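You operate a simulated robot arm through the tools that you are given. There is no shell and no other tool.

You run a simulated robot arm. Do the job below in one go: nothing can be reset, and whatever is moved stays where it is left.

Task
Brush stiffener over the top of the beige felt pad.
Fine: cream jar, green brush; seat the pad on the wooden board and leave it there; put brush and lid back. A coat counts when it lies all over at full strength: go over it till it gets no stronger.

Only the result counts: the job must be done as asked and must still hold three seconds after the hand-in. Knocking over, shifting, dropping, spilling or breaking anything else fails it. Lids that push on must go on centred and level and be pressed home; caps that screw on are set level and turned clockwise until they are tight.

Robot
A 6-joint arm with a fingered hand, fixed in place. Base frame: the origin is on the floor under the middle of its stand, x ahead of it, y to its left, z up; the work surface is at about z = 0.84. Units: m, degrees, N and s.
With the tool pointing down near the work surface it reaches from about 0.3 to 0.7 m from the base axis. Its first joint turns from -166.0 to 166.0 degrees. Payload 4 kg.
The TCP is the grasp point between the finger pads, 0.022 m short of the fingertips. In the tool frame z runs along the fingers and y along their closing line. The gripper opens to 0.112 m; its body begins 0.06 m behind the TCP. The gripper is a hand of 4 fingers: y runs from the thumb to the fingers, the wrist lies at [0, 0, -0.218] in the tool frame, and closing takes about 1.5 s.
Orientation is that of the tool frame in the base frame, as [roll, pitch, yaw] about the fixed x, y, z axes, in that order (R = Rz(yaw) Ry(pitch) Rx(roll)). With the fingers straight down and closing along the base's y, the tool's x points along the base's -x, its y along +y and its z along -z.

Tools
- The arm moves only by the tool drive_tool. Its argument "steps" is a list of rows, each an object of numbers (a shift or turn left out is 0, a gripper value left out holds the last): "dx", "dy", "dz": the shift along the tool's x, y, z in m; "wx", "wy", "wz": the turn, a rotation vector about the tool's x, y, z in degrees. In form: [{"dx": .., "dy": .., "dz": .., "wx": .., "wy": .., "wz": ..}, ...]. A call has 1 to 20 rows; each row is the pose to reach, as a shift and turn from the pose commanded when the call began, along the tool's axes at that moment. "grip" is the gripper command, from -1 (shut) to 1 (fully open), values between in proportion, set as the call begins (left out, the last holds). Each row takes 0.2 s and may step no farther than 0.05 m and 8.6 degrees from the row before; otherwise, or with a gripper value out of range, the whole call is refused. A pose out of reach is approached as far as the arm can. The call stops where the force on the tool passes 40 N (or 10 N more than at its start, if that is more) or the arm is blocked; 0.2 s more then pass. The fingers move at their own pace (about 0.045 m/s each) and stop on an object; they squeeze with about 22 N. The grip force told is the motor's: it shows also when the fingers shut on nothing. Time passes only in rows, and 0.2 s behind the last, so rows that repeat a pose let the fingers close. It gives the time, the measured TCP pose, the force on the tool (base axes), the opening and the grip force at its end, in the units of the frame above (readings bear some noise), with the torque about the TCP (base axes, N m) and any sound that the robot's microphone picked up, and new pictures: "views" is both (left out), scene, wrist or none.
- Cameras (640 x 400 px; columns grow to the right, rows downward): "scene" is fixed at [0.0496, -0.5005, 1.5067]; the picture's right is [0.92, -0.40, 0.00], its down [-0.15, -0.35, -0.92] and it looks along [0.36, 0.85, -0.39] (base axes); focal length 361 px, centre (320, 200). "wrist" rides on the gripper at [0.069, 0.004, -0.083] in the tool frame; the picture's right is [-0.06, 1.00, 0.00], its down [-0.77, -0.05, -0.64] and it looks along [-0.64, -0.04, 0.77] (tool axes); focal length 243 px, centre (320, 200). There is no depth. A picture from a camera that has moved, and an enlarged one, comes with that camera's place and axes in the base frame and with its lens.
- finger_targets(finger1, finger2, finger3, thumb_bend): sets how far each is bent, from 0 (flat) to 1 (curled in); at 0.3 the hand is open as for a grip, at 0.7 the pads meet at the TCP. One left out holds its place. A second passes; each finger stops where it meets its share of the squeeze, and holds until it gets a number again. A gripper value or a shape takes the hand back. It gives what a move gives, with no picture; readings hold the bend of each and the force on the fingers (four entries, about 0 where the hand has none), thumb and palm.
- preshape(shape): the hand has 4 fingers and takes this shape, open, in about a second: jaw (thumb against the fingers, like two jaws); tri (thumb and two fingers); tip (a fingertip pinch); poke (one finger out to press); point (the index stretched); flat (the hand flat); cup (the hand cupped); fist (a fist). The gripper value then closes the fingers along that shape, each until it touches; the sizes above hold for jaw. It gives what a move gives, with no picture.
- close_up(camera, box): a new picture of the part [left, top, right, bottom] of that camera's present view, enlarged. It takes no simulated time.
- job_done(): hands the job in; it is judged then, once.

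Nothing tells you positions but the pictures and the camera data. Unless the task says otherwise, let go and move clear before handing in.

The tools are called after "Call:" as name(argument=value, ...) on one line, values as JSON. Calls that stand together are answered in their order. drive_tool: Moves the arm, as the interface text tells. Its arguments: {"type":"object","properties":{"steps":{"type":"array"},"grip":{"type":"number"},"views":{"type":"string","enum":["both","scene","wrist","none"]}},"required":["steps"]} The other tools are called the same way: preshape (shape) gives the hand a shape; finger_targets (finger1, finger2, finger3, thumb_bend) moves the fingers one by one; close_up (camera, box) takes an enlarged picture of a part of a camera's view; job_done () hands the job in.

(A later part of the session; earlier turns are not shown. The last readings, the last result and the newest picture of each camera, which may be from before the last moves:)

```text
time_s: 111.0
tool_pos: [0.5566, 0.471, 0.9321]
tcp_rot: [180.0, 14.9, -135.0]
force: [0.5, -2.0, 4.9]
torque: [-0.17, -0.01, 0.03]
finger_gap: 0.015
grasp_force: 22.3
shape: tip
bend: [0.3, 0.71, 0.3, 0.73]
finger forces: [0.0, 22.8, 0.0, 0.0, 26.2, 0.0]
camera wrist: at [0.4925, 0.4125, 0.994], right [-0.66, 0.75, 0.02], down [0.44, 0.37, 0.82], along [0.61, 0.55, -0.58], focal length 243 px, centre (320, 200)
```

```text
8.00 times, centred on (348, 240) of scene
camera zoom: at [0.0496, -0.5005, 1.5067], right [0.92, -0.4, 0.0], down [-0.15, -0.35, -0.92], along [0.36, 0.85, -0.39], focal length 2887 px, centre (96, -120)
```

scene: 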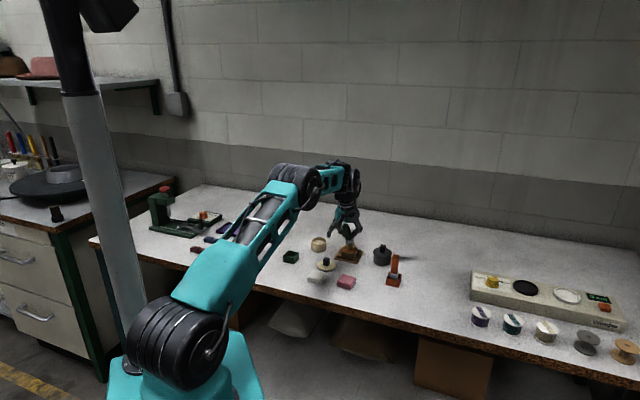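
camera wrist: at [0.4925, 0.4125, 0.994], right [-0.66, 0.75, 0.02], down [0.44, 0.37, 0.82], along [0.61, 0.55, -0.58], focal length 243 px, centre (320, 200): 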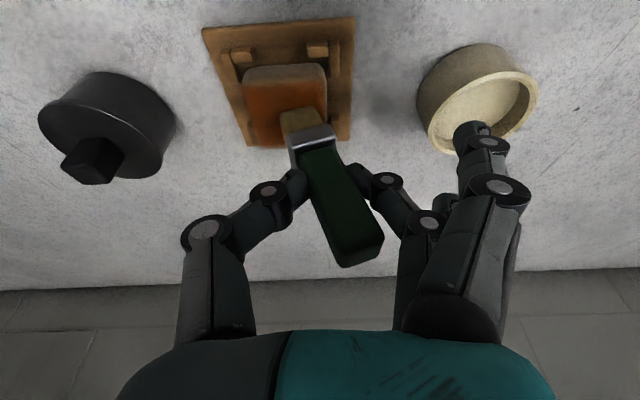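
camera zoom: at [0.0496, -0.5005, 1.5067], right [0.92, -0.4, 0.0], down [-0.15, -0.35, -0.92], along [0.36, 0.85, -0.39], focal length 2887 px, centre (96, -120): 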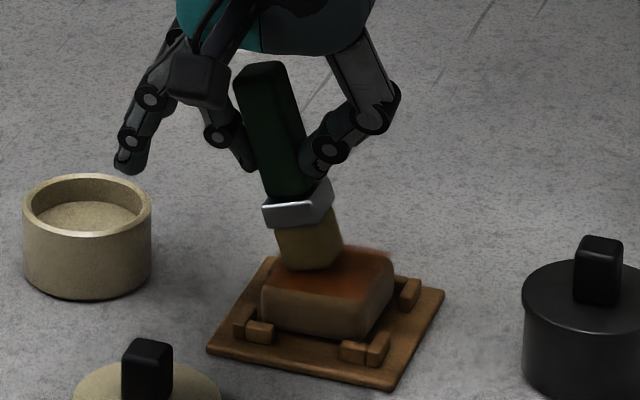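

The brush leans again from the last rightward stroke; a leftward stroke sets it upright. I'll do that on a far lane now with slightly less pressure.

Call:
drive_tool(steps=[{"dx": -0.0088, "dz": 0.0018}, {"dx": -0.0088, "dz": 0.0018, "dy": -0.006}, {"dx": -0.0088, "dz": 0.0018, "dy": -0.012}, {"dx": -0.0088, "dz": 0.0018, "dy": -0.018}, {"dx": -0.0088, "dz": 0.0018, "dy": -0.024}, {"dx": -0.0088, "dz": 0.0018, "dy": -0.024}], views="wrist")

Call:
close_up(camera="scene", box=[318, 215, 378, 265])

```text
time_s: 112.4
tool_pos: [0.5801, 0.4607, 0.9331]
tcp_rot: [179.9, 15.0, -134.9]
force: [0.0, 0.5, 1.3]
torque: [0.06, 0.06, -0.01]
finger_gap: 0.0154
grasp_force: 21.9
shape: tip
bend: [0.3, 0.72, 0.3, 0.71]
finger forces: [0.0, 20.8, 0.0, 0.1, 20.4, 0.0]
camera wrist: at [0.5168, 0.4028, 0.9946], right [-0.66, 0.75, 0.02], down [0.44, 0.37, 0.82], along [0.61, 0.55, -0.58], focal length 243 px, centre (320, 200)
```

wrist: 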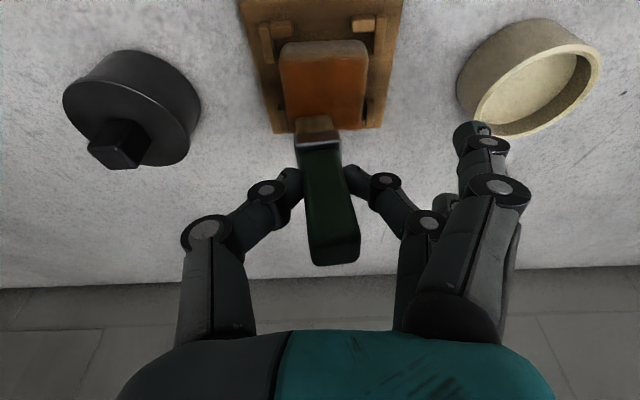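

```text
8.00 times, centred on (348, 240) of scene
camera zoom: at [0.0496, -0.5005, 1.5067], right [0.92, -0.4, 0.0], down [-0.15, -0.35, -0.92], along [0.36, 0.85, -0.39], focal length 2887 px, centre (96, -120)
```

zoom: 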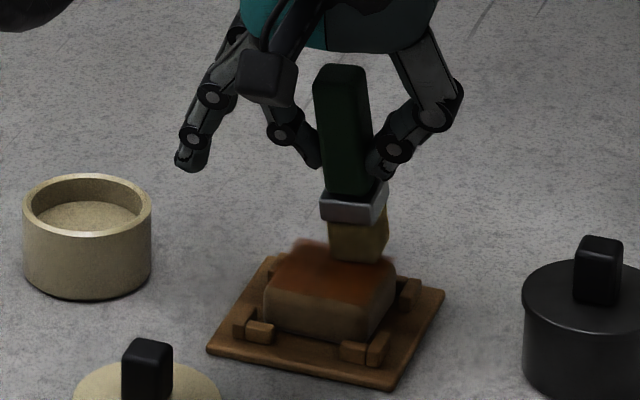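

It's nearly upright again. I'll continue on the far lanes at this light pressure, ending each lane with a leftward stroke.

Call:
drive_tool(steps=[{"dy": -0.007}, {"dy": -0.014}, {"dx": -0.0087, "dz": 0.0023, "dy": -0.014}, {"dx": -0.0087, "dz": 0.0023, "dy": -0.001}, {"dx": -0.0087, "dz": 0.0023, "dy": 0.011}, {"dx": -0.0087, "dz": 0.0023, "dy": 0.024}, {"dx": -0.0087, "dz": 0.0023, "dy": 0.011}, {"dx": -0.0087, "dz": 0.0023, "dy": -0.001}, {"dx": -0.0087, "dz": 0.0023, "dy": -0.014}, {"dx": 0, "dy": -0.014}, {"dx": 0, "dy": -0.001}, {"dx": 0, "dy": 0.011}, {"dx": 0, "dy": 0.024}, {"dx": 0, "dy": 0.011}, {"dx": 0, "dy": -0.001}, {"dx": 0, "dy": -0.01}, {"dx": 0, "dy": -0.01}], views="wrist")

Call:
close_up(camera="scene", box=[318, 215, 378, 265])

```text
time_s: 116.0
tool_pos: [0.5888, 0.4552, 0.9342]
tcp_rot: [179.9, 15.0, -135.1]
force: [-0.8, -0.2, -0.5]
torque: [-0.04, 0.01, 0.0]
finger_gap: 0.0151
grasp_force: 22.0
shape: tip
bend: [0.3, 0.72, 0.3, 0.71]
finger forces: [0.0, 20.6, 0.1, 0.0, 20.6, 0.0]
camera wrist: at [0.5236, 0.3959, 0.9955], right [-0.66, 0.75, 0.02], down [0.44, 0.37, 0.82], along [0.61, 0.55, -0.58], focal length 243 px, centre (320, 200)
```

wrist: 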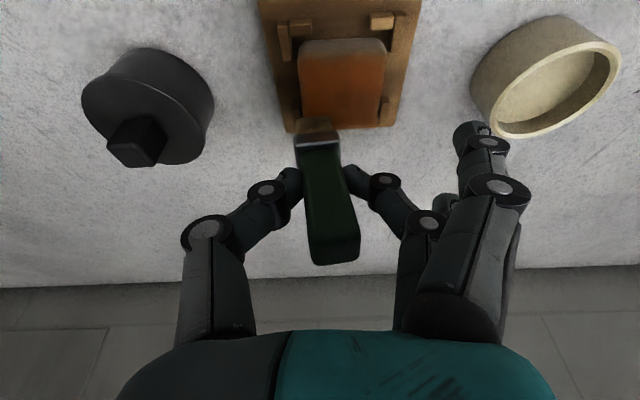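

```text
8.00 times, centred on (348, 240) of scene
camera zoom: at [0.0496, -0.5005, 1.5067], right [0.92, -0.4, 0.0], down [-0.15, -0.35, -0.92], along [0.36, 0.85, -0.39], focal length 2887 px, centre (96, -120)
```

zoom: 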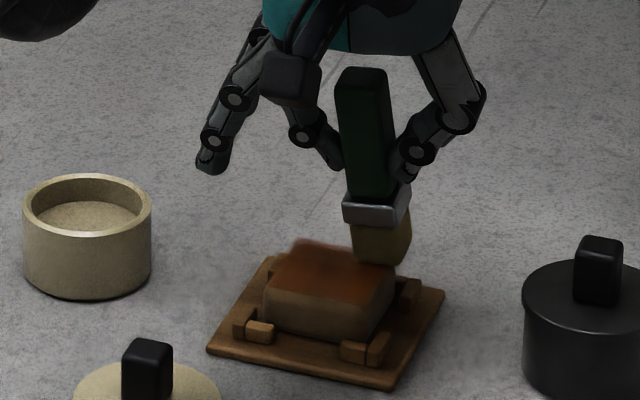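

At this spot the foot is off the pad's edge. I'll go back over the right side lifted, press lightly and stroke leftwards again to get it upright and keep coating.

Call:
drive_tool(steps=[{"dx": 0.0043, "dz": -0.0032, "dy": 0.008}, {"dx": 0.0092, "dz": -0.0045, "dy": 0.018}, {"dx": 0.0092, "dz": -0.0045, "dy": 0.028}, {"dx": 0.0099, "dz": -0.0019, "dy": 0.028}, {"dx": 0.01, "dz": -0.0014, "dy": 0.028}, {"dx": 0.01, "dz": -0.0014, "dy": 0.022}, {"dx": 0.01, "dz": -0.0014, "dy": 0.014}, {"dx": 0.01, "dz": -0.0014, "dy": 0.006}, {"dx": 0.01, "dz": -0.0014, "dy": 0.0}, {"dx": 0.01, "dz": -0.0014, "dy": 0.0}], views="wrist")

Call:
close_up(camera="scene", box=[318, 215, 378, 265])

```text
time_s: 118.2
tool_pos: [0.58, 0.4449, 0.9326]
tcp_rot: [179.9, 15.1, -134.9]
force: [-0.2, 0.1, 1.6]
torque: [0.05, 0.06, -0.02]
finger_gap: 0.0153
grasp_force: 22.6
shape: tip
bend: [0.3, 0.73, 0.3, 0.71]
finger forces: [0.0, 21.5, 0.0, 0.0, 21.3, 0.0]
camera wrist: at [0.5166, 0.3881, 0.9939], right [-0.66, 0.75, 0.02], down [0.44, 0.37, 0.82], along [0.61, 0.55, -0.58], focal length 243 px, centre (320, 200)
```

wrist: 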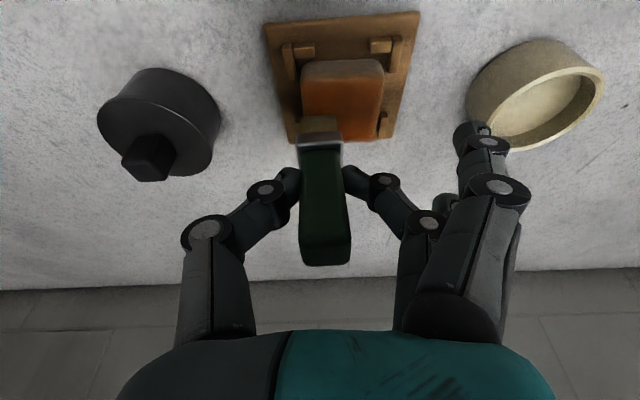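

```text
8.00 times, centred on (348, 240) of scene
camera zoom: at [0.0496, -0.5005, 1.5067], right [0.92, -0.4, 0.0], down [-0.15, -0.35, -0.92], along [0.36, 0.85, -0.39], focal length 2887 px, centre (96, -120)
```

zoom: 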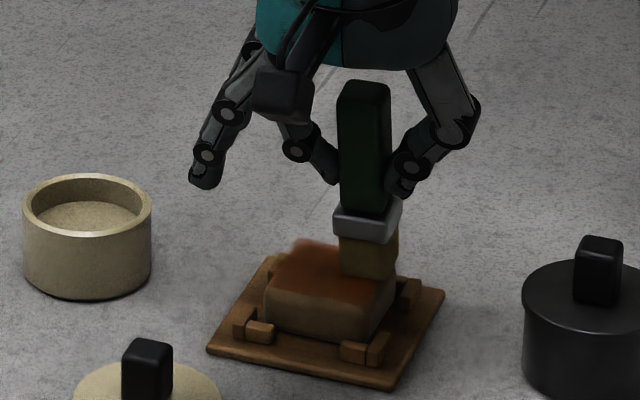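

Upright once more. Now the far lanes again, lightly, back and forth.

Call:
drive_tool(steps=[{"dx": -0.0087, "dz": 0.0023, "dy": 0.0}, {"dx": -0.0087, "dz": 0.0023, "dy": 0.012}, {"dx": -0.0087, "dz": 0.0023, "dy": 0.023}, {"dx": -0.0087, "dz": 0.0023, "dy": 0.032}, {"dx": -0.0087, "dz": 0.0023, "dy": 0.02}, {"dx": -0.0087, "dz": 0.0023, "dy": 0.008}, {"dx": -0.0087, "dz": 0.0023, "dy": -0.004}, {"dx": -0.0174, "dz": 0.0047, "dy": -0.004}, {"dx": -0.0174, "dz": 0.0047, "dy": 0.008}, {"dx": -0.0174, "dz": 0.0047, "dy": 0.02}, {"dx": -0.0174, "dz": 0.0047, "dy": 0.032}, {"dx": -0.0174, "dz": 0.0047, "dy": 0.02}, {"dx": -0.0174, "dz": 0.0047, "dy": 0.014}, {"dx": -0.0174, "dz": 0.0047, "dy": 0.014}], views="wrist")

Call:
close_up(camera="scene", box=[318, 215, 378, 265])

```text
time_s: 121.2
tool_pos: [0.5824, 0.4704, 0.933]
tcp_rot: [179.9, 14.9, -135.1]
force: [-2.1, 0.9, 3.2]
torque: [0.07, 0.12, 0.0]
finger_gap: 0.0155
grasp_force: 22.0
shape: tip
bend: [0.3, 0.73, 0.3, 0.71]
finger forces: [0.0, 22.4, 0.1, 0.0, 20.8, 0.1]
camera wrist: at [0.519, 0.4115, 0.9925], right [-0.66, 0.75, 0.02], down [0.44, 0.37, 0.82], along [0.61, 0.55, -0.58], focal length 243 px, centre (320, 200)
```

wrist: 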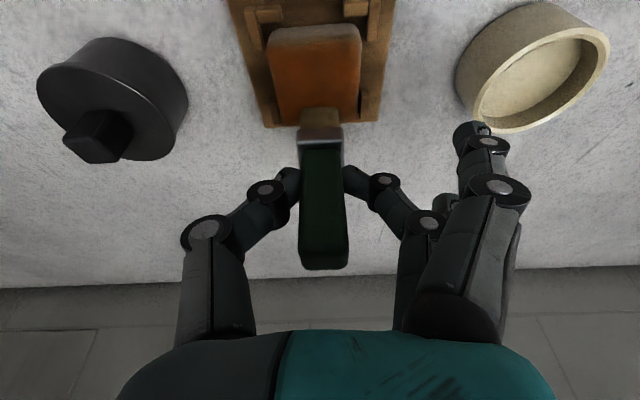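

```text
8.00 times, centred on (348, 240) of scene
camera zoom: at [0.0496, -0.5005, 1.5067], right [0.92, -0.4, 0.0], down [-0.15, -0.35, -0.92], along [0.36, 0.85, -0.39], focal length 2887 px, centre (96, -120)
```

zoom: 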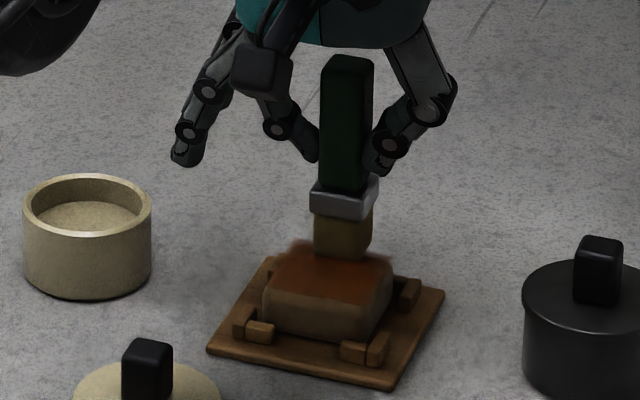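

All well: upright at 3 N. I'll sweep all lanes once more from far to near, then lift.

Call:
drive_tool(steps=[{"dy": -0.009}, {"dy": -0.018}, {"dx": 0.0087, "dz": -0.0023, "dy": -0.018}, {"dx": 0.0087, "dz": -0.0023, "dy": -0.006}, {"dx": 0.0087, "dz": -0.0023, "dy": 0.006}, {"dx": 0.0087, "dz": -0.0023, "dy": 0.018}, {"dx": 0.0174, "dz": -0.0047, "dy": 0.018}, {"dx": 0.0174, "dz": -0.0047, "dy": 0.006}, {"dx": 0.0174, "dz": -0.0047, "dy": -0.006}, {"dx": 0.0174, "dz": -0.0047, "dy": -0.018}, {"dx": 0.0261, "dz": -0.007, "dy": -0.018}, {"dx": 0.0261, "dz": -0.007, "dy": -0.006}, {"dx": 0.0261, "dz": -0.007, "dy": 0.006}, {"dx": 0.0261, "dz": -0.007, "dy": 0.018}, {"dx": 0.0348, "dz": -0.0093, "dy": 0.018}, {"dx": 0.0348, "dz": -0.0093, "dy": 0.006}, {"dx": 0.0348, "dz": -0.0093, "dy": -0.006}, {"dx": 0.0348, "dz": -0.0093, "dy": -0.016}, {"dx": 0.0322, "dz": -0.019, "dy": -0.016}, {"dx": 0.0244, "dz": -0.0479, "dy": -0.016}], views="wrist")

Call:
close_up(camera="scene", box=[318, 205, 378, 262])

Call:
close_up(camera="wrist", box=[260, 10, 400, 125])

```text
time_s: 125.4
tool_pos: [0.5687, 0.435, 0.9713]
tcp_rot: [179.9, 15.0, -135.0]
force: [0.0, 0.1, -0.7]
torque: [0.01, 0.02, 0.0]
finger_gap: 0.0154
grasp_force: 22.1
shape: tip
bend: [0.3, 0.73, 0.3, 0.71]
finger forces: [0.0, 20.9, 0.0, 0.0, 20.9, 0.0]
camera wrist: at [0.5047, 0.3754, 1.0335], right [-0.66, 0.75, 0.02], down [0.44, 0.37, 0.82], along [0.61, 0.55, -0.58], focal length 243 px, centre (320, 200)
```

wrist: 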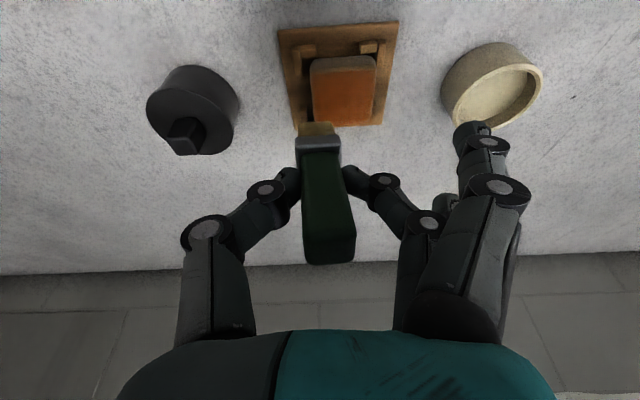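

```text
7.02 times, centred on (348, 234) of scene
camera zoom: at [0.0496, -0.5005, 1.5067], right [0.92, -0.4, 0.0], down [-0.15, -0.35, -0.92], along [0.36, 0.85, -0.39], focal length 2532 px, centre (124, -35)
```

zoom: 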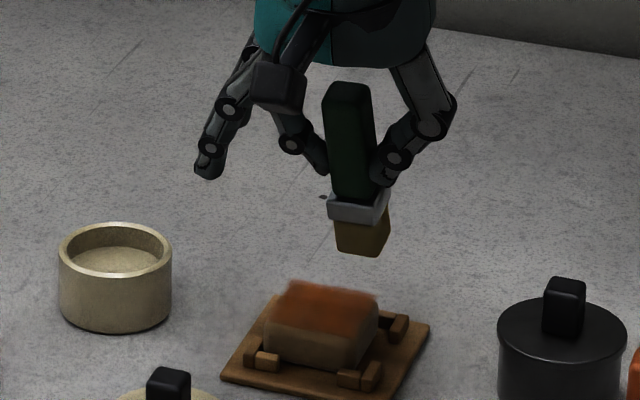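

```text
3.48 times, centred on (330, 68) of wrist
camera zoom: at [0.5047, 0.3754, 1.0335], right [-0.66, 0.75, 0.02], down [0.44, 0.37, 0.82], along [0.61, 0.55, -0.58], focal length 844 px, centre (285, 661)
```

zoom: 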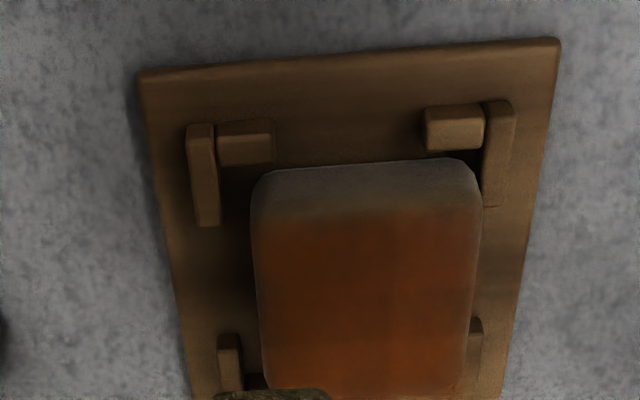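

The bristles still carry stiffener. I'll go to the jar and take the same shadow-free picture for comparison.

Call:
drive_tool(steps=[{"dx": -0.0026, "dy": 0.0145, "dz": 0.0004}, {"dx": -0.0052, "dy": 0.029, "dz": 0.0009}, {"dx": -0.0078, "dy": 0.0435, "dz": 0.0013}, {"dx": -0.0104, "dy": 0.058, "dz": 0.0017}, {"dx": -0.0129, "dy": 0.0725, "dz": 0.0022}, {"dx": -0.0155, "dy": 0.087, "dz": 0.0026}, {"dx": -0.0181, "dy": 0.1015, "dz": 0.003}, {"dx": -0.0207, "dy": 0.116, "dz": 0.0035}, {"dx": -0.0233, "dy": 0.1305, "dz": 0.0039}, {"dx": -0.0233, "dy": 0.1305, "dz": 0.0039}], views="wrist")

Call:
close_up(camera="wrist", box=[60, 0, 260, 125])

Call:
close_up(camera="scene", box=[324, 228, 372, 262])

```text
time_s: 127.6
tool_pos: [0.4922, 0.5412, 0.9756]
tcp_rot: [180.0, 14.9, -135.0]
force: [-0.3, -0.4, -0.2]
torque: [-0.01, 0.05, 0.02]
finger_gap: 0.0154
grasp_force: 22.1
shape: tip
bend: [0.3, 0.73, 0.3, 0.71]
finger forces: [0.0, 20.8, 0.0, 0.0, 20.7, 0.1]
camera wrist: at [0.4283, 0.4844, 1.0363], right [-0.66, 0.75, 0.02], down [0.44, 0.37, 0.82], along [0.61, 0.55, -0.58], focal length 243 px, centre (320, 200)
```

wrist: 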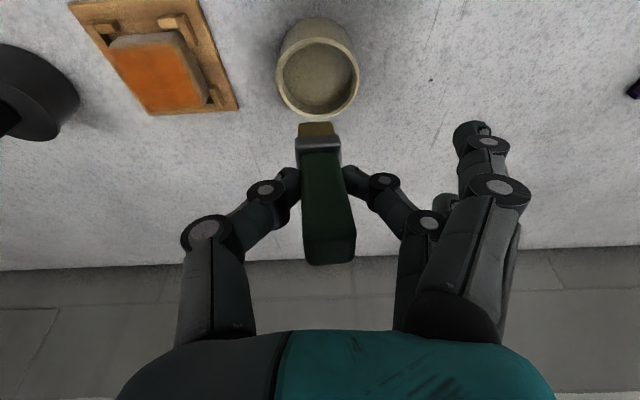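

```text
3.20 times, centred on (160, 62) of wrist
camera zoom: at [0.4283, 0.4844, 1.0363], right [-0.66, 0.75, 0.02], down [0.44, 0.37, 0.82], along [0.61, 0.55, -0.58], focal length 776 px, centre (832, 640)
```

zoom: 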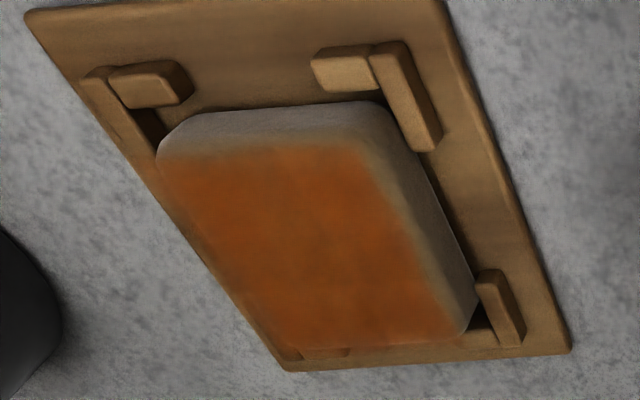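

```text
11.76 times, centred on (348, 245) of scene
camera zoom: at [0.0496, -0.5005, 1.5067], right [0.92, -0.4, 0.0], down [-0.15, -0.35, -0.92], along [0.36, 0.85, -0.39], focal length 4246 px, centre (-9, -329)
```

zoom: 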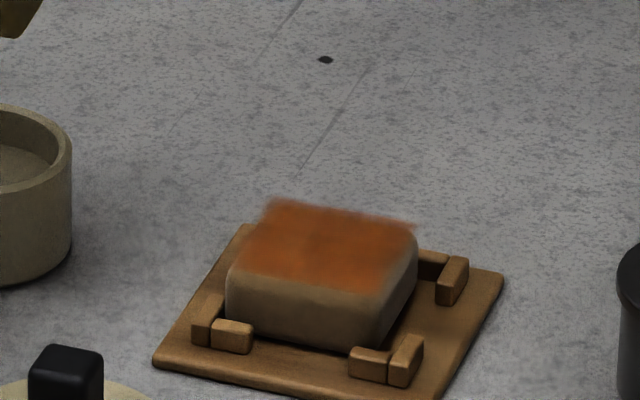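

Call:
close_up(camera="wrist", box=[100, 25, 220, 120])

Call:
close_up(camera="scene", box=[336, 238, 364, 256])

```text
4.21 times, centred on (160, 72) of wrist
camera zoom: at [0.4283, 0.4844, 1.0363], right [-0.66, 0.75, 0.02], down [0.44, 0.37, 0.82], along [0.61, 0.55, -0.58], focal length 1022 px, centre (994, 737)
```

zoom: 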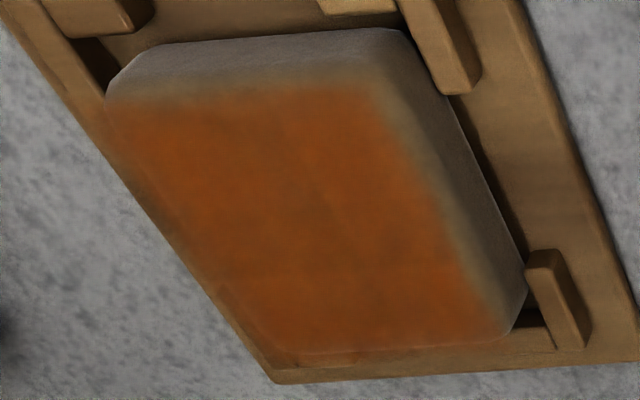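

```text
16.00 times, centred on (350, 247) of scene
camera zoom: at [0.0496, -0.5005, 1.5067], right [0.92, -0.4, 0.0], down [-0.15, -0.35, -0.92], along [0.36, 0.85, -0.39], focal length 5774 px, centre (-160, -552)
```

zoom: 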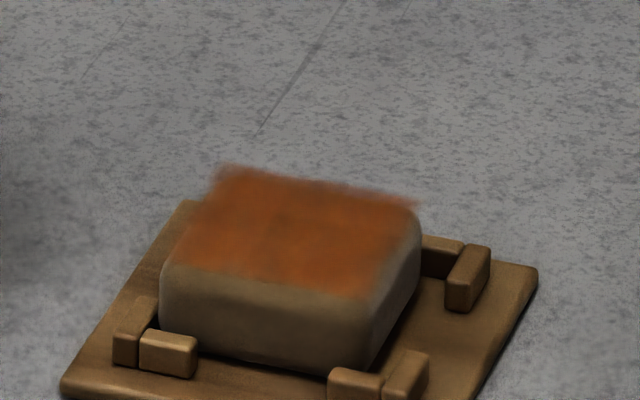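

There are still slightly browner patches near the middle, so the coat isn't uniform yet. I'll dip again for another pass.

Call:
drive_tool(steps=[{"dx": 0.0039, "dz": 0.0145}, {"dx": 0.0072, "dz": 0.027}, {"dx": 0.0098, "dz": 0.0366}, {"dx": 0.0114, "dz": 0.0424}, {"dx": 0.0119, "dz": 0.0443}, {"dx": 0.0122, "dz": 0.0454}, {"dx": 0.0122, "dz": 0.0454}, {"dx": 0.0122, "dz": 0.0454}], views="none")

```text
time_s: 129.4
tool_pos: [0.4936, 0.5417, 0.9275]
tcp_rot: [179.9, 15.1, -135.0]
force: [-3.7, -3.9, 15.4]
torque: [0.03, -0.1, 0.02]
finger_gap: 0.0157
grasp_force: 22.0
shape: tip
bend: [0.3, 0.73, 0.3, 0.71]
finger forces: [0.0, 23.2, 0.0, 0.0, 25.1, 0.1]
```

Loaded. I'll return to the pad, centred on where it now lies, and come down lightly.

Call:
drive_tool(steps=[{"dx": -0.0026, "dz": -0.0097}, {"dx": -0.0065, "dz": -0.0242}, {"dx": -0.0122, "dz": -0.0454}, {"dx": -0.0112, "dy": -0.0142, "dz": -0.0457}, {"dx": -0.0102, "dy": -0.0284, "dz": -0.046}, {"dx": -0.0091, "dy": -0.0426, "dz": -0.0462}, {"dx": -0.0081, "dy": -0.0569, "dz": -0.0465}, {"dx": -0.0071, "dy": -0.0711, "dz": -0.0468}, {"dx": -0.0061, "dy": -0.0853, "dz": -0.0471}, {"dx": -0.005, "dy": -0.0995, "dz": -0.0473}, {"dx": -0.004, "dy": -0.1137, "dz": -0.0476}, {"dx": 0.0004, "dy": -0.1137, "dz": -0.0312}, {"dx": 0.0041, "dy": -0.1137, "dz": -0.0177}, {"dx": 0.0059, "dy": -0.1137, "dz": -0.0109}, {"dx": 0.0065, "dy": -0.1137, "dz": -0.0085}, {"dx": 0.0068, "dy": -0.1137, "dz": -0.0075}, {"dx": 0.0068, "dy": -0.1137, "dz": -0.0075}], views="wrist")

Call:
close_up(camera="scene", box=[318, 215, 378, 265])

```text
time_s: 133.0
tool_pos: [0.5674, 0.4538, 0.932]
tcp_rot: [180.0, 15.1, -135.2]
force: [0.7, 0.1, 0.6]
torque: [-0.01, 0.02, 0.03]
finger_gap: 0.0154
grasp_force: 22.4
shape: tip
bend: [0.3, 0.73, 0.3, 0.71]
finger forces: [0.1, 21.4, 0.1, 0.0, 21.6, 0.1]
camera wrist: at [0.504, 0.3962, 0.9936], right [-0.66, 0.75, 0.02], down [0.44, 0.37, 0.82], along [0.61, 0.55, -0.57], focal length 243 px, centre (320, 200)
```

wrist: 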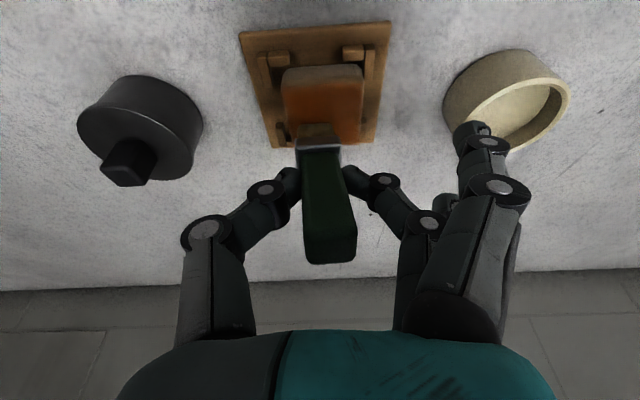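

```text
8.00 times, centred on (348, 240) of scene
camera zoom: at [0.0496, -0.5005, 1.5067], right [0.92, -0.4, 0.0], down [-0.15, -0.35, -0.92], along [0.36, 0.85, -0.39], focal length 2887 px, centre (96, -120)
```

zoom: 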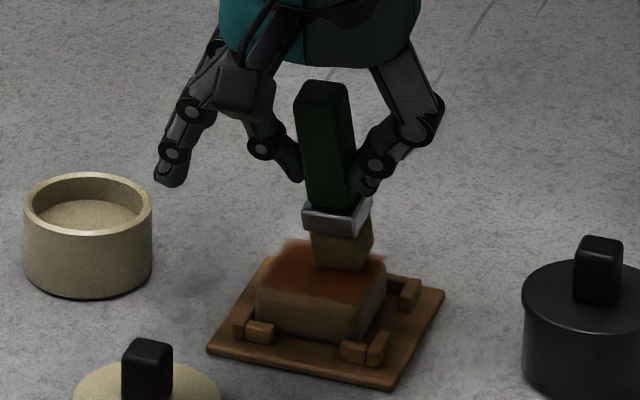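

Light contact with a slight lean. I'll lift over to the near-right corner and sweep lanes from near to far, starting leftwards.

Call:
drive_tool(steps=[{"dx": 0.0082, "dz": -0.0042, "dy": 0.01}, {"dx": 0.0169, "dz": -0.0066, "dy": 0.018}, {"dx": 0.0177, "dz": -0.0037, "dy": 0.018}, {"dx": 0.0177, "dz": -0.0037, "dy": 0.006}, {"dx": 0.0177, "dz": -0.0037, "dy": -0.006}, {"dx": 0.0177, "dz": -0.0037, "dy": -0.018}, {"dx": 0.009, "dz": -0.0013, "dy": -0.018}, {"dx": 0.009, "dz": -0.0013, "dy": -0.006}, {"dx": 0.009, "dz": -0.0013, "dy": 0.006}, {"dx": 0.009, "dz": -0.0013, "dy": 0.018}, {"dx": 0.0003, "dz": 0.001, "dy": 0.018}, {"dx": 0.0003, "dz": 0.001, "dy": 0.006}, {"dx": 0.0003, "dz": 0.001, "dy": -0.006}, {"dx": 0.0003, "dz": 0.001, "dy": -0.018}, {"dx": -0.0084, "dz": 0.0033, "dy": -0.018}, {"dx": -0.0084, "dz": 0.0033, "dy": -0.006}, {"dx": -0.0084, "dz": 0.0033, "dy": 0.006}, {"dx": -0.0084, "dz": 0.0033, "dy": 0.018}, {"dx": -0.0084, "dz": 0.0033, "dy": 0.018}], views="wrist")

Call:
close_up(camera="scene", box=[318, 215, 378, 265])

```text
time_s: 137.0
tool_pos: [0.5622, 0.4741, 0.9323]
tcp_rot: [-180.0, 15.0, -135.0]
force: [1.9, -0.9, 5.2]
torque: [-0.13, -0.09, 0.0]
finger_gap: 0.015
grasp_force: 22.0
shape: tip
bend: [0.3, 0.71, 0.3, 0.72]
finger forces: [0.0, 22.3, 0.0, 0.0, 26.6, 0.0]
camera wrist: at [0.4974, 0.4159, 0.9932], right [-0.66, 0.75, 0.02], down [0.44, 0.37, 0.82], along [0.61, 0.55, -0.57], focal length 243 px, centre (320, 200)
```

wrist: 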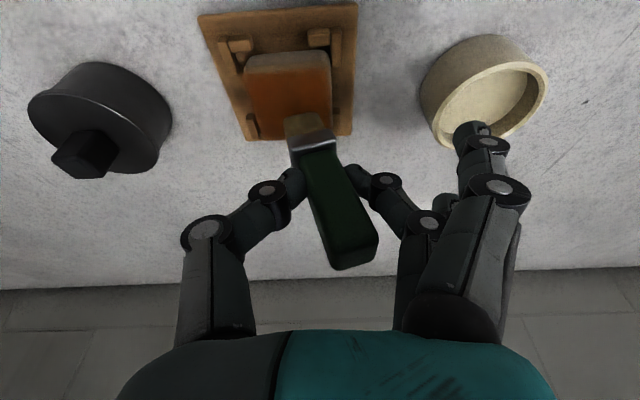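

```text
8.00 times, centred on (348, 240) of scene
camera zoom: at [0.0496, -0.5005, 1.5067], right [0.92, -0.4, 0.0], down [-0.15, -0.35, -0.92], along [0.36, 0.85, -0.39], focal length 2887 px, centre (96, -120)
```

zoom: 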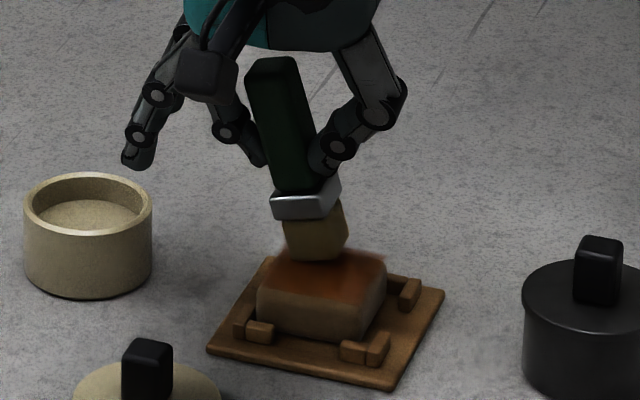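

I'll now use one-way leftward strokes, lifting on the way back, over the far and middle lanes.

Call:
drive_tool(steps=[{"dx": -0.0087, "dz": 0.0023}, {"dx": -0.0087, "dz": 0.0023, "dy": -0.009}, {"dx": -0.0087, "dz": 0.0023, "dy": -0.018}, {"dx": -0.0087, "dz": 0.0023, "dy": -0.027}, {"dx": -0.0087, "dz": 0.0023, "dy": -0.036}, {"dx": -0.0047, "dz": -0.0019, "dy": -0.03}, {"dx": -0.0008, "dz": -0.0029, "dy": 0.0}, {"dx": 0.0, "dz": 0.0, "dy": 0.0}, {"dx": 0.0, "dz": 0.0, "dy": -0.009}, {"dx": 0.0, "dz": 0.0, "dy": -0.018}, {"dx": 0.0, "dz": 0.0, "dy": -0.027}, {"dx": 0.0, "dz": 0.0, "dy": -0.036}, {"dx": 0.0031, "dz": -0.0039, "dy": -0.03}, {"dx": 0.0079, "dz": -0.0052, "dy": 0.0}, {"dx": 0.0087, "dz": -0.0023, "dy": 0.0}, {"dx": 0.0087, "dz": -0.0023, "dy": -0.009}, {"dx": 0.0087, "dz": -0.0023, "dy": -0.018}, {"dx": 0.0087, "dz": -0.0023, "dy": -0.027}, {"dx": 0.0087, "dz": -0.0023, "dy": -0.036}, {"dx": 0.0087, "dz": -0.0023, "dy": -0.036}], views="wrist")

Call:
close_up(camera="scene", box=[318, 215, 378, 265])

```text
time_s: 141.2
tool_pos: [0.5825, 0.444, 0.9314]
tcp_rot: [179.9, 15.0, -135.0]
force: [-0.6, -0.4, 0.7]
torque: [0.0, 0.05, 0.0]
finger_gap: 0.0155
grasp_force: 22.2
shape: tip
bend: [0.3, 0.73, 0.3, 0.71]
finger forces: [0.0, 21.5, 0.0, 0.0, 20.9, 0.0]
camera wrist: at [0.5168, 0.3855, 0.9928], right [-0.66, 0.75, 0.02], down [0.44, 0.37, 0.82], along [0.61, 0.55, -0.58], focal length 243 px, centre (320, 200)
```

wrist: 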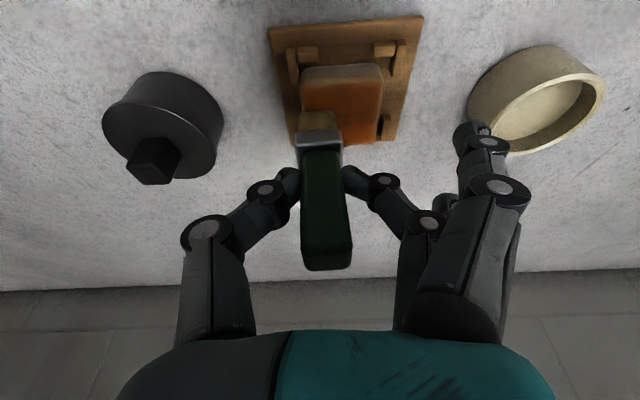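

```text
8.00 times, centred on (348, 240) of scene
camera zoom: at [0.0496, -0.5005, 1.5067], right [0.92, -0.4, 0.0], down [-0.15, -0.35, -0.92], along [0.36, 0.85, -0.39], focal length 2887 px, centre (96, -120)
```

zoom: 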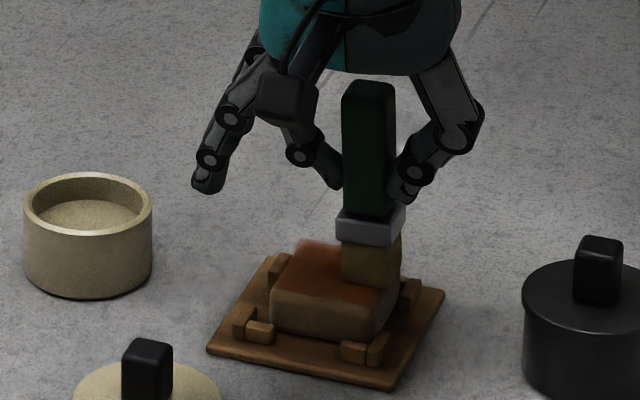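

Upright again after the one-way strokes. Now the near lanes the same way.

Call:
drive_tool(steps=[{"dx": 0.0031, "dz": -0.0039, "dy": 0.006}, {"dx": 0.0079, "dz": -0.0052, "dy": 0.036}, {"dx": 0.0087, "dz": -0.0023, "dy": 0.036}, {"dx": 0.0087, "dz": -0.0023, "dy": 0.027}, {"dx": 0.0087, "dz": -0.0023, "dy": 0.018}, {"dx": 0.0087, "dz": -0.0023, "dy": 0.009}, {"dx": 0.0087, "dz": -0.0023, "dy": 0.0}, {"dx": 0.0118, "dz": -0.0063, "dy": 0.006}, {"dx": 0.0166, "dz": -0.0076, "dy": 0.036}, {"dx": 0.0174, "dz": -0.0047, "dy": 0.036}, {"dx": 0.0174, "dz": -0.0047, "dy": 0.027}, {"dx": 0.0174, "dz": -0.0047, "dy": 0.018}, {"dx": 0.0174, "dz": -0.0047, "dy": 0.009}, {"dx": 0.0174, "dz": -0.0047, "dy": -0.002}, {"dx": 0.0166, "dz": -0.0076, "dy": 0.004}, {"dx": 0.0046, "dz": -0.0231, "dy": 0.018}, {"dx": -0.0032, "dz": -0.0521, "dy": 0.018}, {"dx": -0.0032, "dz": -0.0521, "dy": 0.018}], views="wrist")

Call:
close_up(camera="scene", box=[318, 205, 378, 262])

Call:
close_up(camera="wrist", box=[260, 0, 400, 115])

```text
time_s: 145.0
tool_pos: [0.5622, 0.4464, 0.9816]
tcp_rot: [179.9, 15.0, -135.0]
force: [0.0, 0.4, 0.1]
torque: [-0.02, -0.01, -0.02]
finger_gap: 0.0154
grasp_force: 22.6
shape: tip
bend: [0.3, 0.73, 0.3, 0.71]
finger forces: [0.0, 21.1, 0.0, 0.0, 21.1, 0.0]
camera wrist: at [0.4977, 0.3886, 1.0435], right [-0.66, 0.75, 0.02], down [0.44, 0.37, 0.82], along [0.61, 0.55, -0.58], focal length 243 px, centre (320, 200)
```

wrist: 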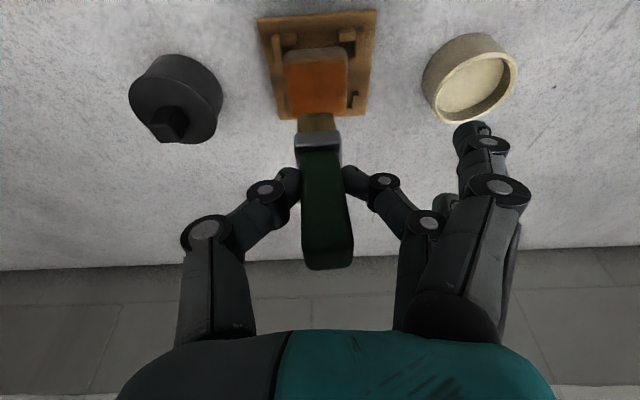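

```text
7.02 times, centred on (348, 234) of scene
camera zoom: at [0.0496, -0.5005, 1.5067], right [0.92, -0.4, 0.0], down [-0.15, -0.35, -0.92], along [0.36, 0.85, -0.39], focal length 2532 px, centre (124, -35)
```

zoom: 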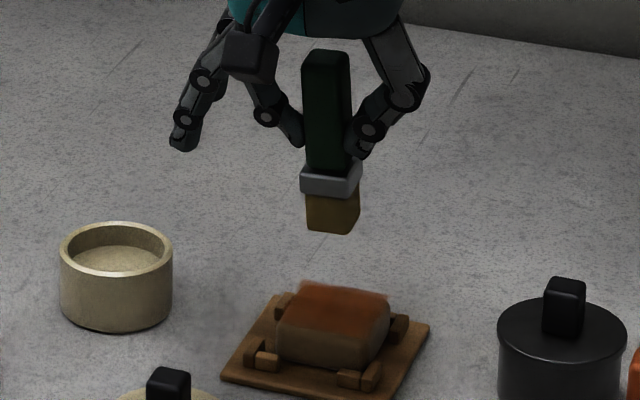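

```text
3.48 times, centred on (330, 58) of wrist
camera zoom: at [0.4977, 0.3886, 1.0435], right [-0.66, 0.75, 0.02], down [0.44, 0.37, 0.82], along [0.61, 0.55, -0.58], focal length 844 px, centre (285, 696)
```

zoom: 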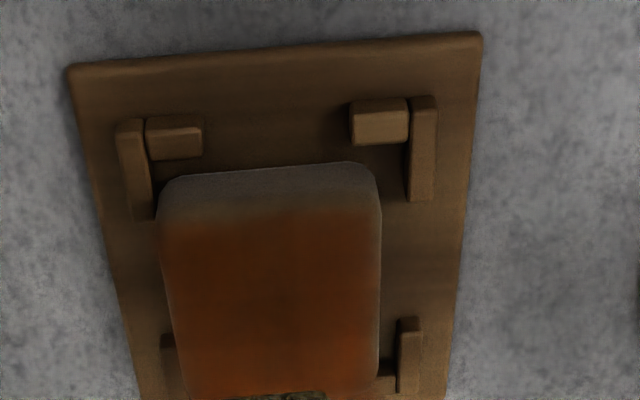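

I'll go back to the jar for the shadow-free comparison picture.

Call:
drive_tool(steps=[{"dx": -0.0021, "dy": 0.0145, "dz": 0.0015}, {"dx": -0.0042, "dy": 0.029, "dz": 0.0029}, {"dx": -0.0062, "dy": 0.0436, "dz": 0.0044}, {"dx": -0.0083, "dy": 0.0581, "dz": 0.0059}, {"dx": -0.0104, "dy": 0.0726, "dz": 0.0073}, {"dx": -0.0125, "dy": 0.0872, "dz": 0.0088}, {"dx": -0.0145, "dy": 0.1017, "dz": 0.0102}, {"dx": -0.0166, "dy": 0.1162, "dz": 0.0117}, {"dx": -0.0166, "dy": 0.1162, "dz": 0.0117}], views="wrist")

Call:
close_up(camera="wrist", box=[100, 25, 220, 120])

Call:
close_up(camera="scene", box=[336, 238, 364, 256])

```text
time_s: 147.0
tool_pos: [0.4931, 0.5441, 0.9754]
tcp_rot: [-180.0, 14.9, -135.1]
force: [-0.1, 0.0, -1.1]
torque: [-0.01, 0.01, -0.05]
finger_gap: 0.0151
grasp_force: 21.8
shape: tip
bend: [0.3, 0.73, 0.3, 0.71]
finger forces: [0.1, 21.1, 0.0, 0.0, 21.1, 0.0]
camera wrist: at [0.4284, 0.4859, 1.037], right [-0.66, 0.75, 0.02], down [0.44, 0.37, 0.82], along [0.61, 0.55, -0.58], focal length 243 px, centre (320, 200)
```

wrist: 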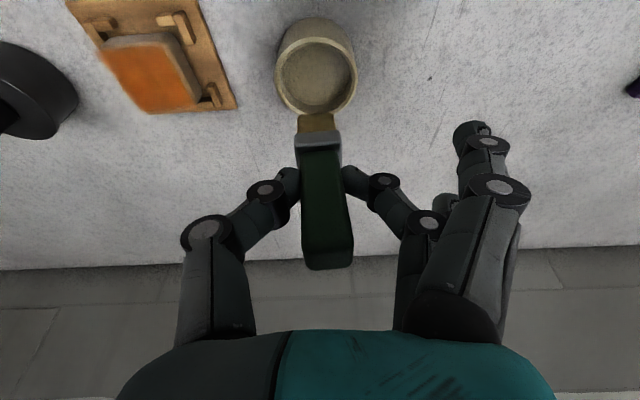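

```text
4.21 times, centred on (160, 72) of wrist
camera zoom: at [0.4284, 0.4859, 1.037], right [-0.66, 0.75, 0.02], down [0.44, 0.37, 0.82], along [0.61, 0.55, -0.58], focal length 1022 px, centre (994, 737)
```

zoom: 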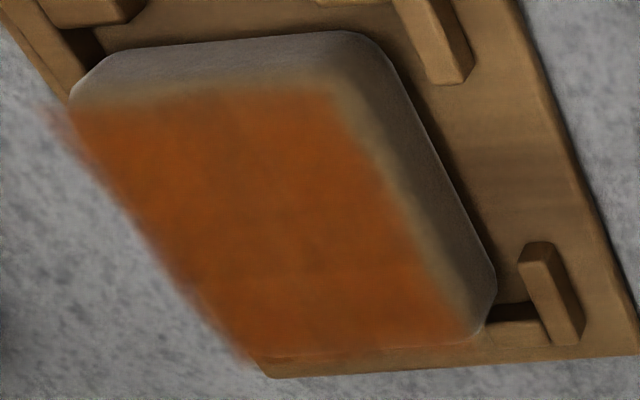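

```text
16.00 times, centred on (350, 247) of scene
camera zoom: at [0.0496, -0.5005, 1.5067], right [0.92, -0.4, 0.0], down [-0.15, -0.35, -0.92], along [0.36, 0.85, -0.39], focal length 5774 px, centre (-160, -552)
```

zoom: 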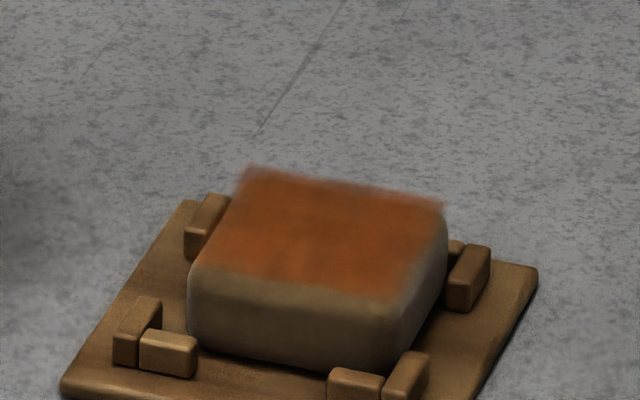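

The coat looks stronger and more even than before. I'll make one more loaded pass and compare again.

Call:
drive_tool(steps=[{"dx": 0.0039, "dz": 0.0145}, {"dx": 0.0072, "dz": 0.027}, {"dx": 0.0098, "dz": 0.0366}, {"dx": 0.0112, "dz": 0.0415}, {"dx": 0.0117, "dz": 0.0435}, {"dx": 0.012, "dz": 0.0449}, {"dx": 0.012, "dz": 0.0449}], views="none")

```text
time_s: 148.6
tool_pos: [0.493, 0.5436, 0.9291]
tcp_rot: [180.0, 14.9, -135.0]
force: [0.0, 0.1, -0.2]
torque: [0.01, 0.0, 0.0]
finger_gap: 0.0156
grasp_force: 22.4
shape: tip
bend: [0.3, 0.73, 0.3, 0.71]
finger forces: [0.0, 21.3, 0.0, 0.1, 21.2, 0.1]
```

Call:
drive_tool(steps=[{"dx": 0.0003, "dz": 0.001}, {"dx": 0.0005, "dz": 0.0019}, {"dx": 0.0007, "dz": 0.0025}, {"dx": 0.0007, "dz": 0.0025}], views="wrist")

```text
time_s: 149.6
tool_pos: [0.4933, 0.5435, 0.9269]
tcp_rot: [180.0, 15.0, -135.0]
force: [0.3, 0.4, 0.1]
torque: [0.01, -0.01, 0.01]
finger_gap: 0.0158
grasp_force: 22.4
shape: tip
bend: [0.3, 0.73, 0.3, 0.71]
finger forces: [0.0, 21.1, 0.0, 0.0, 21.2, 0.0]
camera wrist: at [0.428, 0.485, 0.9881], right [-0.66, 0.75, 0.02], down [0.44, 0.37, 0.82], along [0.61, 0.55, -0.57], focal length 243 px, centre (320, 200)
```

wrist: 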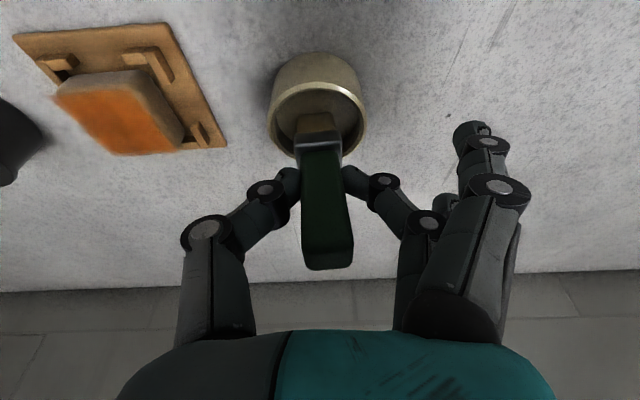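

The brush has slid up slightly in the grip, so contact is lower. I'll continue down in small steps.

Call:
drive_tool(steps=[{"dx": 0.0003, "dz": 0.001}, {"dx": 0.0005, "dz": 0.0019}, {"dx": 0.0005, "dz": 0.0019}], views="none")

```text
time_s: 150.4
tool_pos: [0.4933, 0.544, 0.9259]
tcp_rot: [179.9, 15.1, -135.2]
force: [1.6, -0.3, 10.5]
torque: [0.07, -0.04, -0.05]
finger_gap: 0.0159
grasp_force: 22.2
shape: tip
bend: [0.3, 0.73, 0.3, 0.71]
finger forces: [0.1, 21.9, 0.0, 0.1, 23.6, 0.0]
```

Loaded. Back to the pad.

Call:
drive_tool(steps=[{"dx": -0.0026, "dz": -0.0097}, {"dx": -0.0065, "dz": -0.0242}, {"dx": -0.0129, "dz": -0.0483}, {"dx": -0.0119, "dy": -0.0147, "dz": -0.0486}, {"dx": -0.011, "dy": -0.0295, "dz": -0.0488}, {"dx": -0.01, "dy": -0.0442, "dz": -0.0491}, {"dx": -0.0091, "dy": -0.059, "dz": -0.0494}, {"dx": -0.0081, "dy": -0.0737, "dz": -0.0496}, {"dx": -0.0071, "dy": -0.0884, "dz": -0.0499}, {"dx": -0.0062, "dy": -0.1032, "dz": -0.0501}, {"dx": -0.0052, "dy": -0.1179, "dz": -0.0504}, {"dx": -0.0008, "dy": -0.1179, "dz": -0.034}, {"dx": 0.003, "dy": -0.1179, "dz": -0.0195}, {"dx": 0.0049, "dy": -0.1179, "dz": -0.0127}, {"dx": 0.0055, "dy": -0.1179, "dz": -0.0103}, {"dx": 0.0057, "dy": -0.1179, "dz": -0.0094}, {"dx": 0.0057, "dy": -0.1179, "dz": -0.0094}], views="wrist")

Call:
close_up(camera="scene", box=[318, 215, 378, 265])

```text
time_s: 154.0
tool_pos: [0.5695, 0.4543, 0.9314]
tcp_rot: [-179.9, 15.0, -135.0]
force: [-0.2, -0.7, -0.5]
torque: [-0.01, 0.03, 0.01]
finger_gap: 0.0152
grasp_force: 21.6
shape: tip
bend: [0.3, 0.73, 0.3, 0.71]
finger forces: [0.2, 21.6, 0.0, 0.1, 21.7, 0.0]
camera wrist: at [0.5055, 0.3963, 0.9936], right [-0.66, 0.75, 0.02], down [0.44, 0.37, 0.82], along [0.61, 0.55, -0.58], focal length 243 px, centre (320, 200)
```

wrist: 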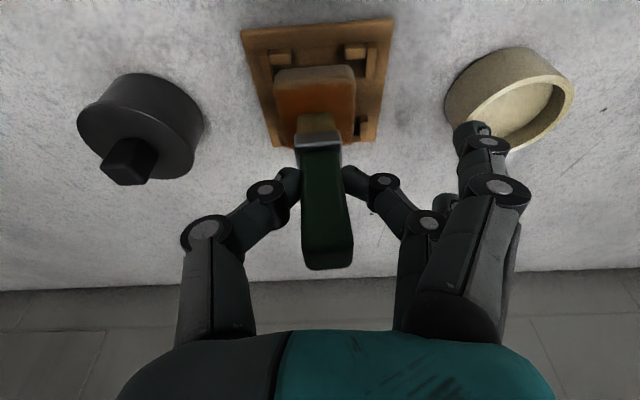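

```text
8.00 times, centred on (348, 240) of scene
camera zoom: at [0.0496, -0.5005, 1.5067], right [0.92, -0.4, 0.0], down [-0.15, -0.35, -0.92], along [0.36, 0.85, -0.39], focal length 2887 px, centre (96, -120)
```

zoom: 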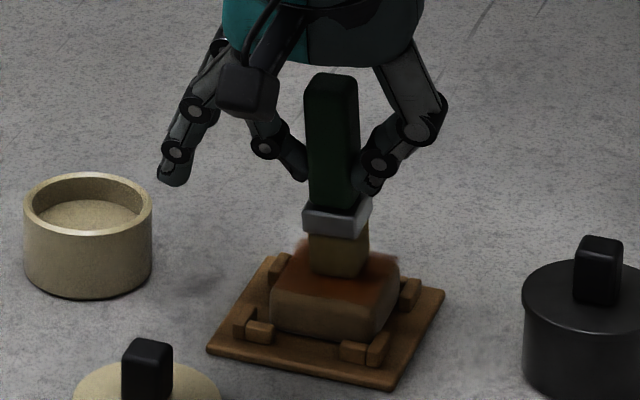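

Call:
drive_tool(steps=[{"dx": 0.0003, "dz": 0.001}, {"dx": 0.0004, "dz": 0.0015}, {"dx": 0.0004, "dz": 0.0015}], views="none")

```text
time_s: 154.8
tool_pos: [0.5697, 0.4538, 0.9324]
tcp_rot: [180.0, 15.0, -135.1]
force: [0.5, -0.5, 3.1]
torque: [0.03, 0.03, -0.03]
finger_gap: 0.0156
grasp_force: 22.5
shape: tip
bend: [0.3, 0.73, 0.3, 0.71]
finger forces: [0.0, 21.9, 0.0, 0.0, 22.3, 0.1]
```

Contact at 3 N. One-way strokes over the near and middle lanes.

Call:
drive_tool(steps=[{"dx": 0.0166, "dz": -0.0076, "dy": 0.01}, {"dx": 0.0166, "dz": -0.0076, "dy": 0.02}, {"dx": 0.0174, "dz": -0.0047, "dy": 0.02}, {"dx": 0.0174, "dz": -0.0047, "dy": 0.008}, {"dx": 0.0174, "dz": -0.0047, "dy": -0.005}, {"dx": 0.0174, "dz": -0.0047, "dy": -0.018}, {"dx": 0.0118, "dz": -0.0063, "dy": -0.01}, {"dx": 0.0079, "dz": -0.0052, "dy": 0.02}, {"dx": 0.0087, "dz": -0.0023, "dy": 0.02}, {"dx": 0.0087, "dz": -0.0023, "dy": 0.008}, {"dx": 0.0087, "dz": -0.0023, "dy": -0.005}, {"dx": 0.0087, "dz": -0.0023, "dy": -0.018}, {"dx": 0.0031, "dz": -0.0039, "dy": -0.01}, {"dx": -0.0008, "dz": -0.0029, "dy": 0.02}, {"dx": 0.0, "dz": 0.0, "dy": 0.02}, {"dx": 0.0, "dz": 0.0, "dy": 0.008}, {"dx": 0.0, "dz": 0.0, "dy": -0.005}, {"dx": 0.0, "dz": 0.0, "dy": -0.018}, {"dx": 0.0, "dz": 0.0, "dy": -0.018}], views="wrist")

Call:
close_up(camera="scene", box=[318, 215, 378, 265])

```text
time_s: 158.8
tool_pos: [0.583, 0.4408, 0.9304]
tcp_rot: [179.9, 15.0, -135.0]
force: [-0.5, 0.1, 1.6]
torque: [0.05, 0.05, 0.04]
finger_gap: 0.0152
grasp_force: 22.3
shape: tip
bend: [0.3, 0.73, 0.3, 0.7]
finger forces: [0.0, 21.7, 0.0, 0.0, 21.1, 0.0]
camera wrist: at [0.5185, 0.3833, 0.9925], right [-0.66, 0.75, 0.02], down [0.44, 0.37, 0.82], along [0.61, 0.55, -0.58], focal length 243 px, centre (320, 200)
```

wrist: 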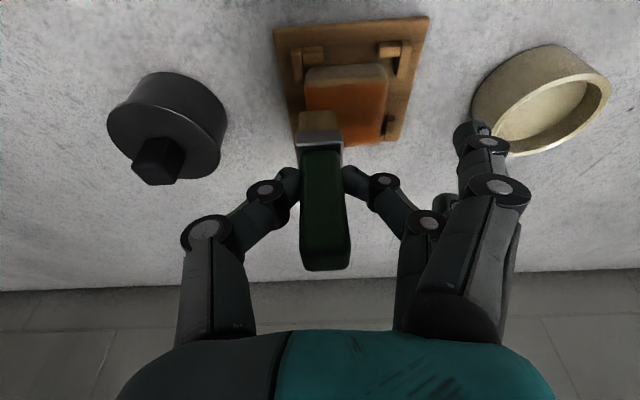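

```text
8.00 times, centred on (348, 240) of scene
camera zoom: at [0.0496, -0.5005, 1.5067], right [0.92, -0.4, 0.0], down [-0.15, -0.35, -0.92], along [0.36, 0.85, -0.39], focal length 2887 px, centre (96, -120)
```

zoom: 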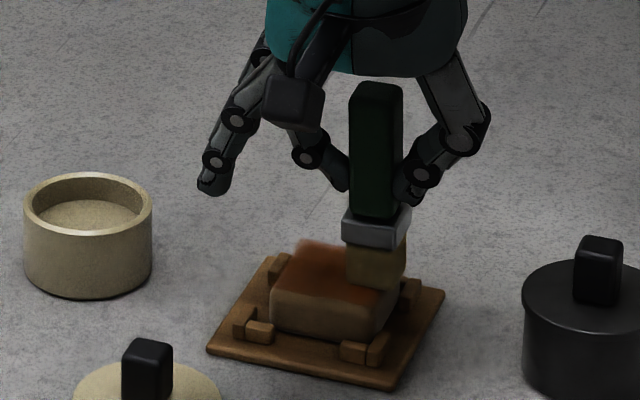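

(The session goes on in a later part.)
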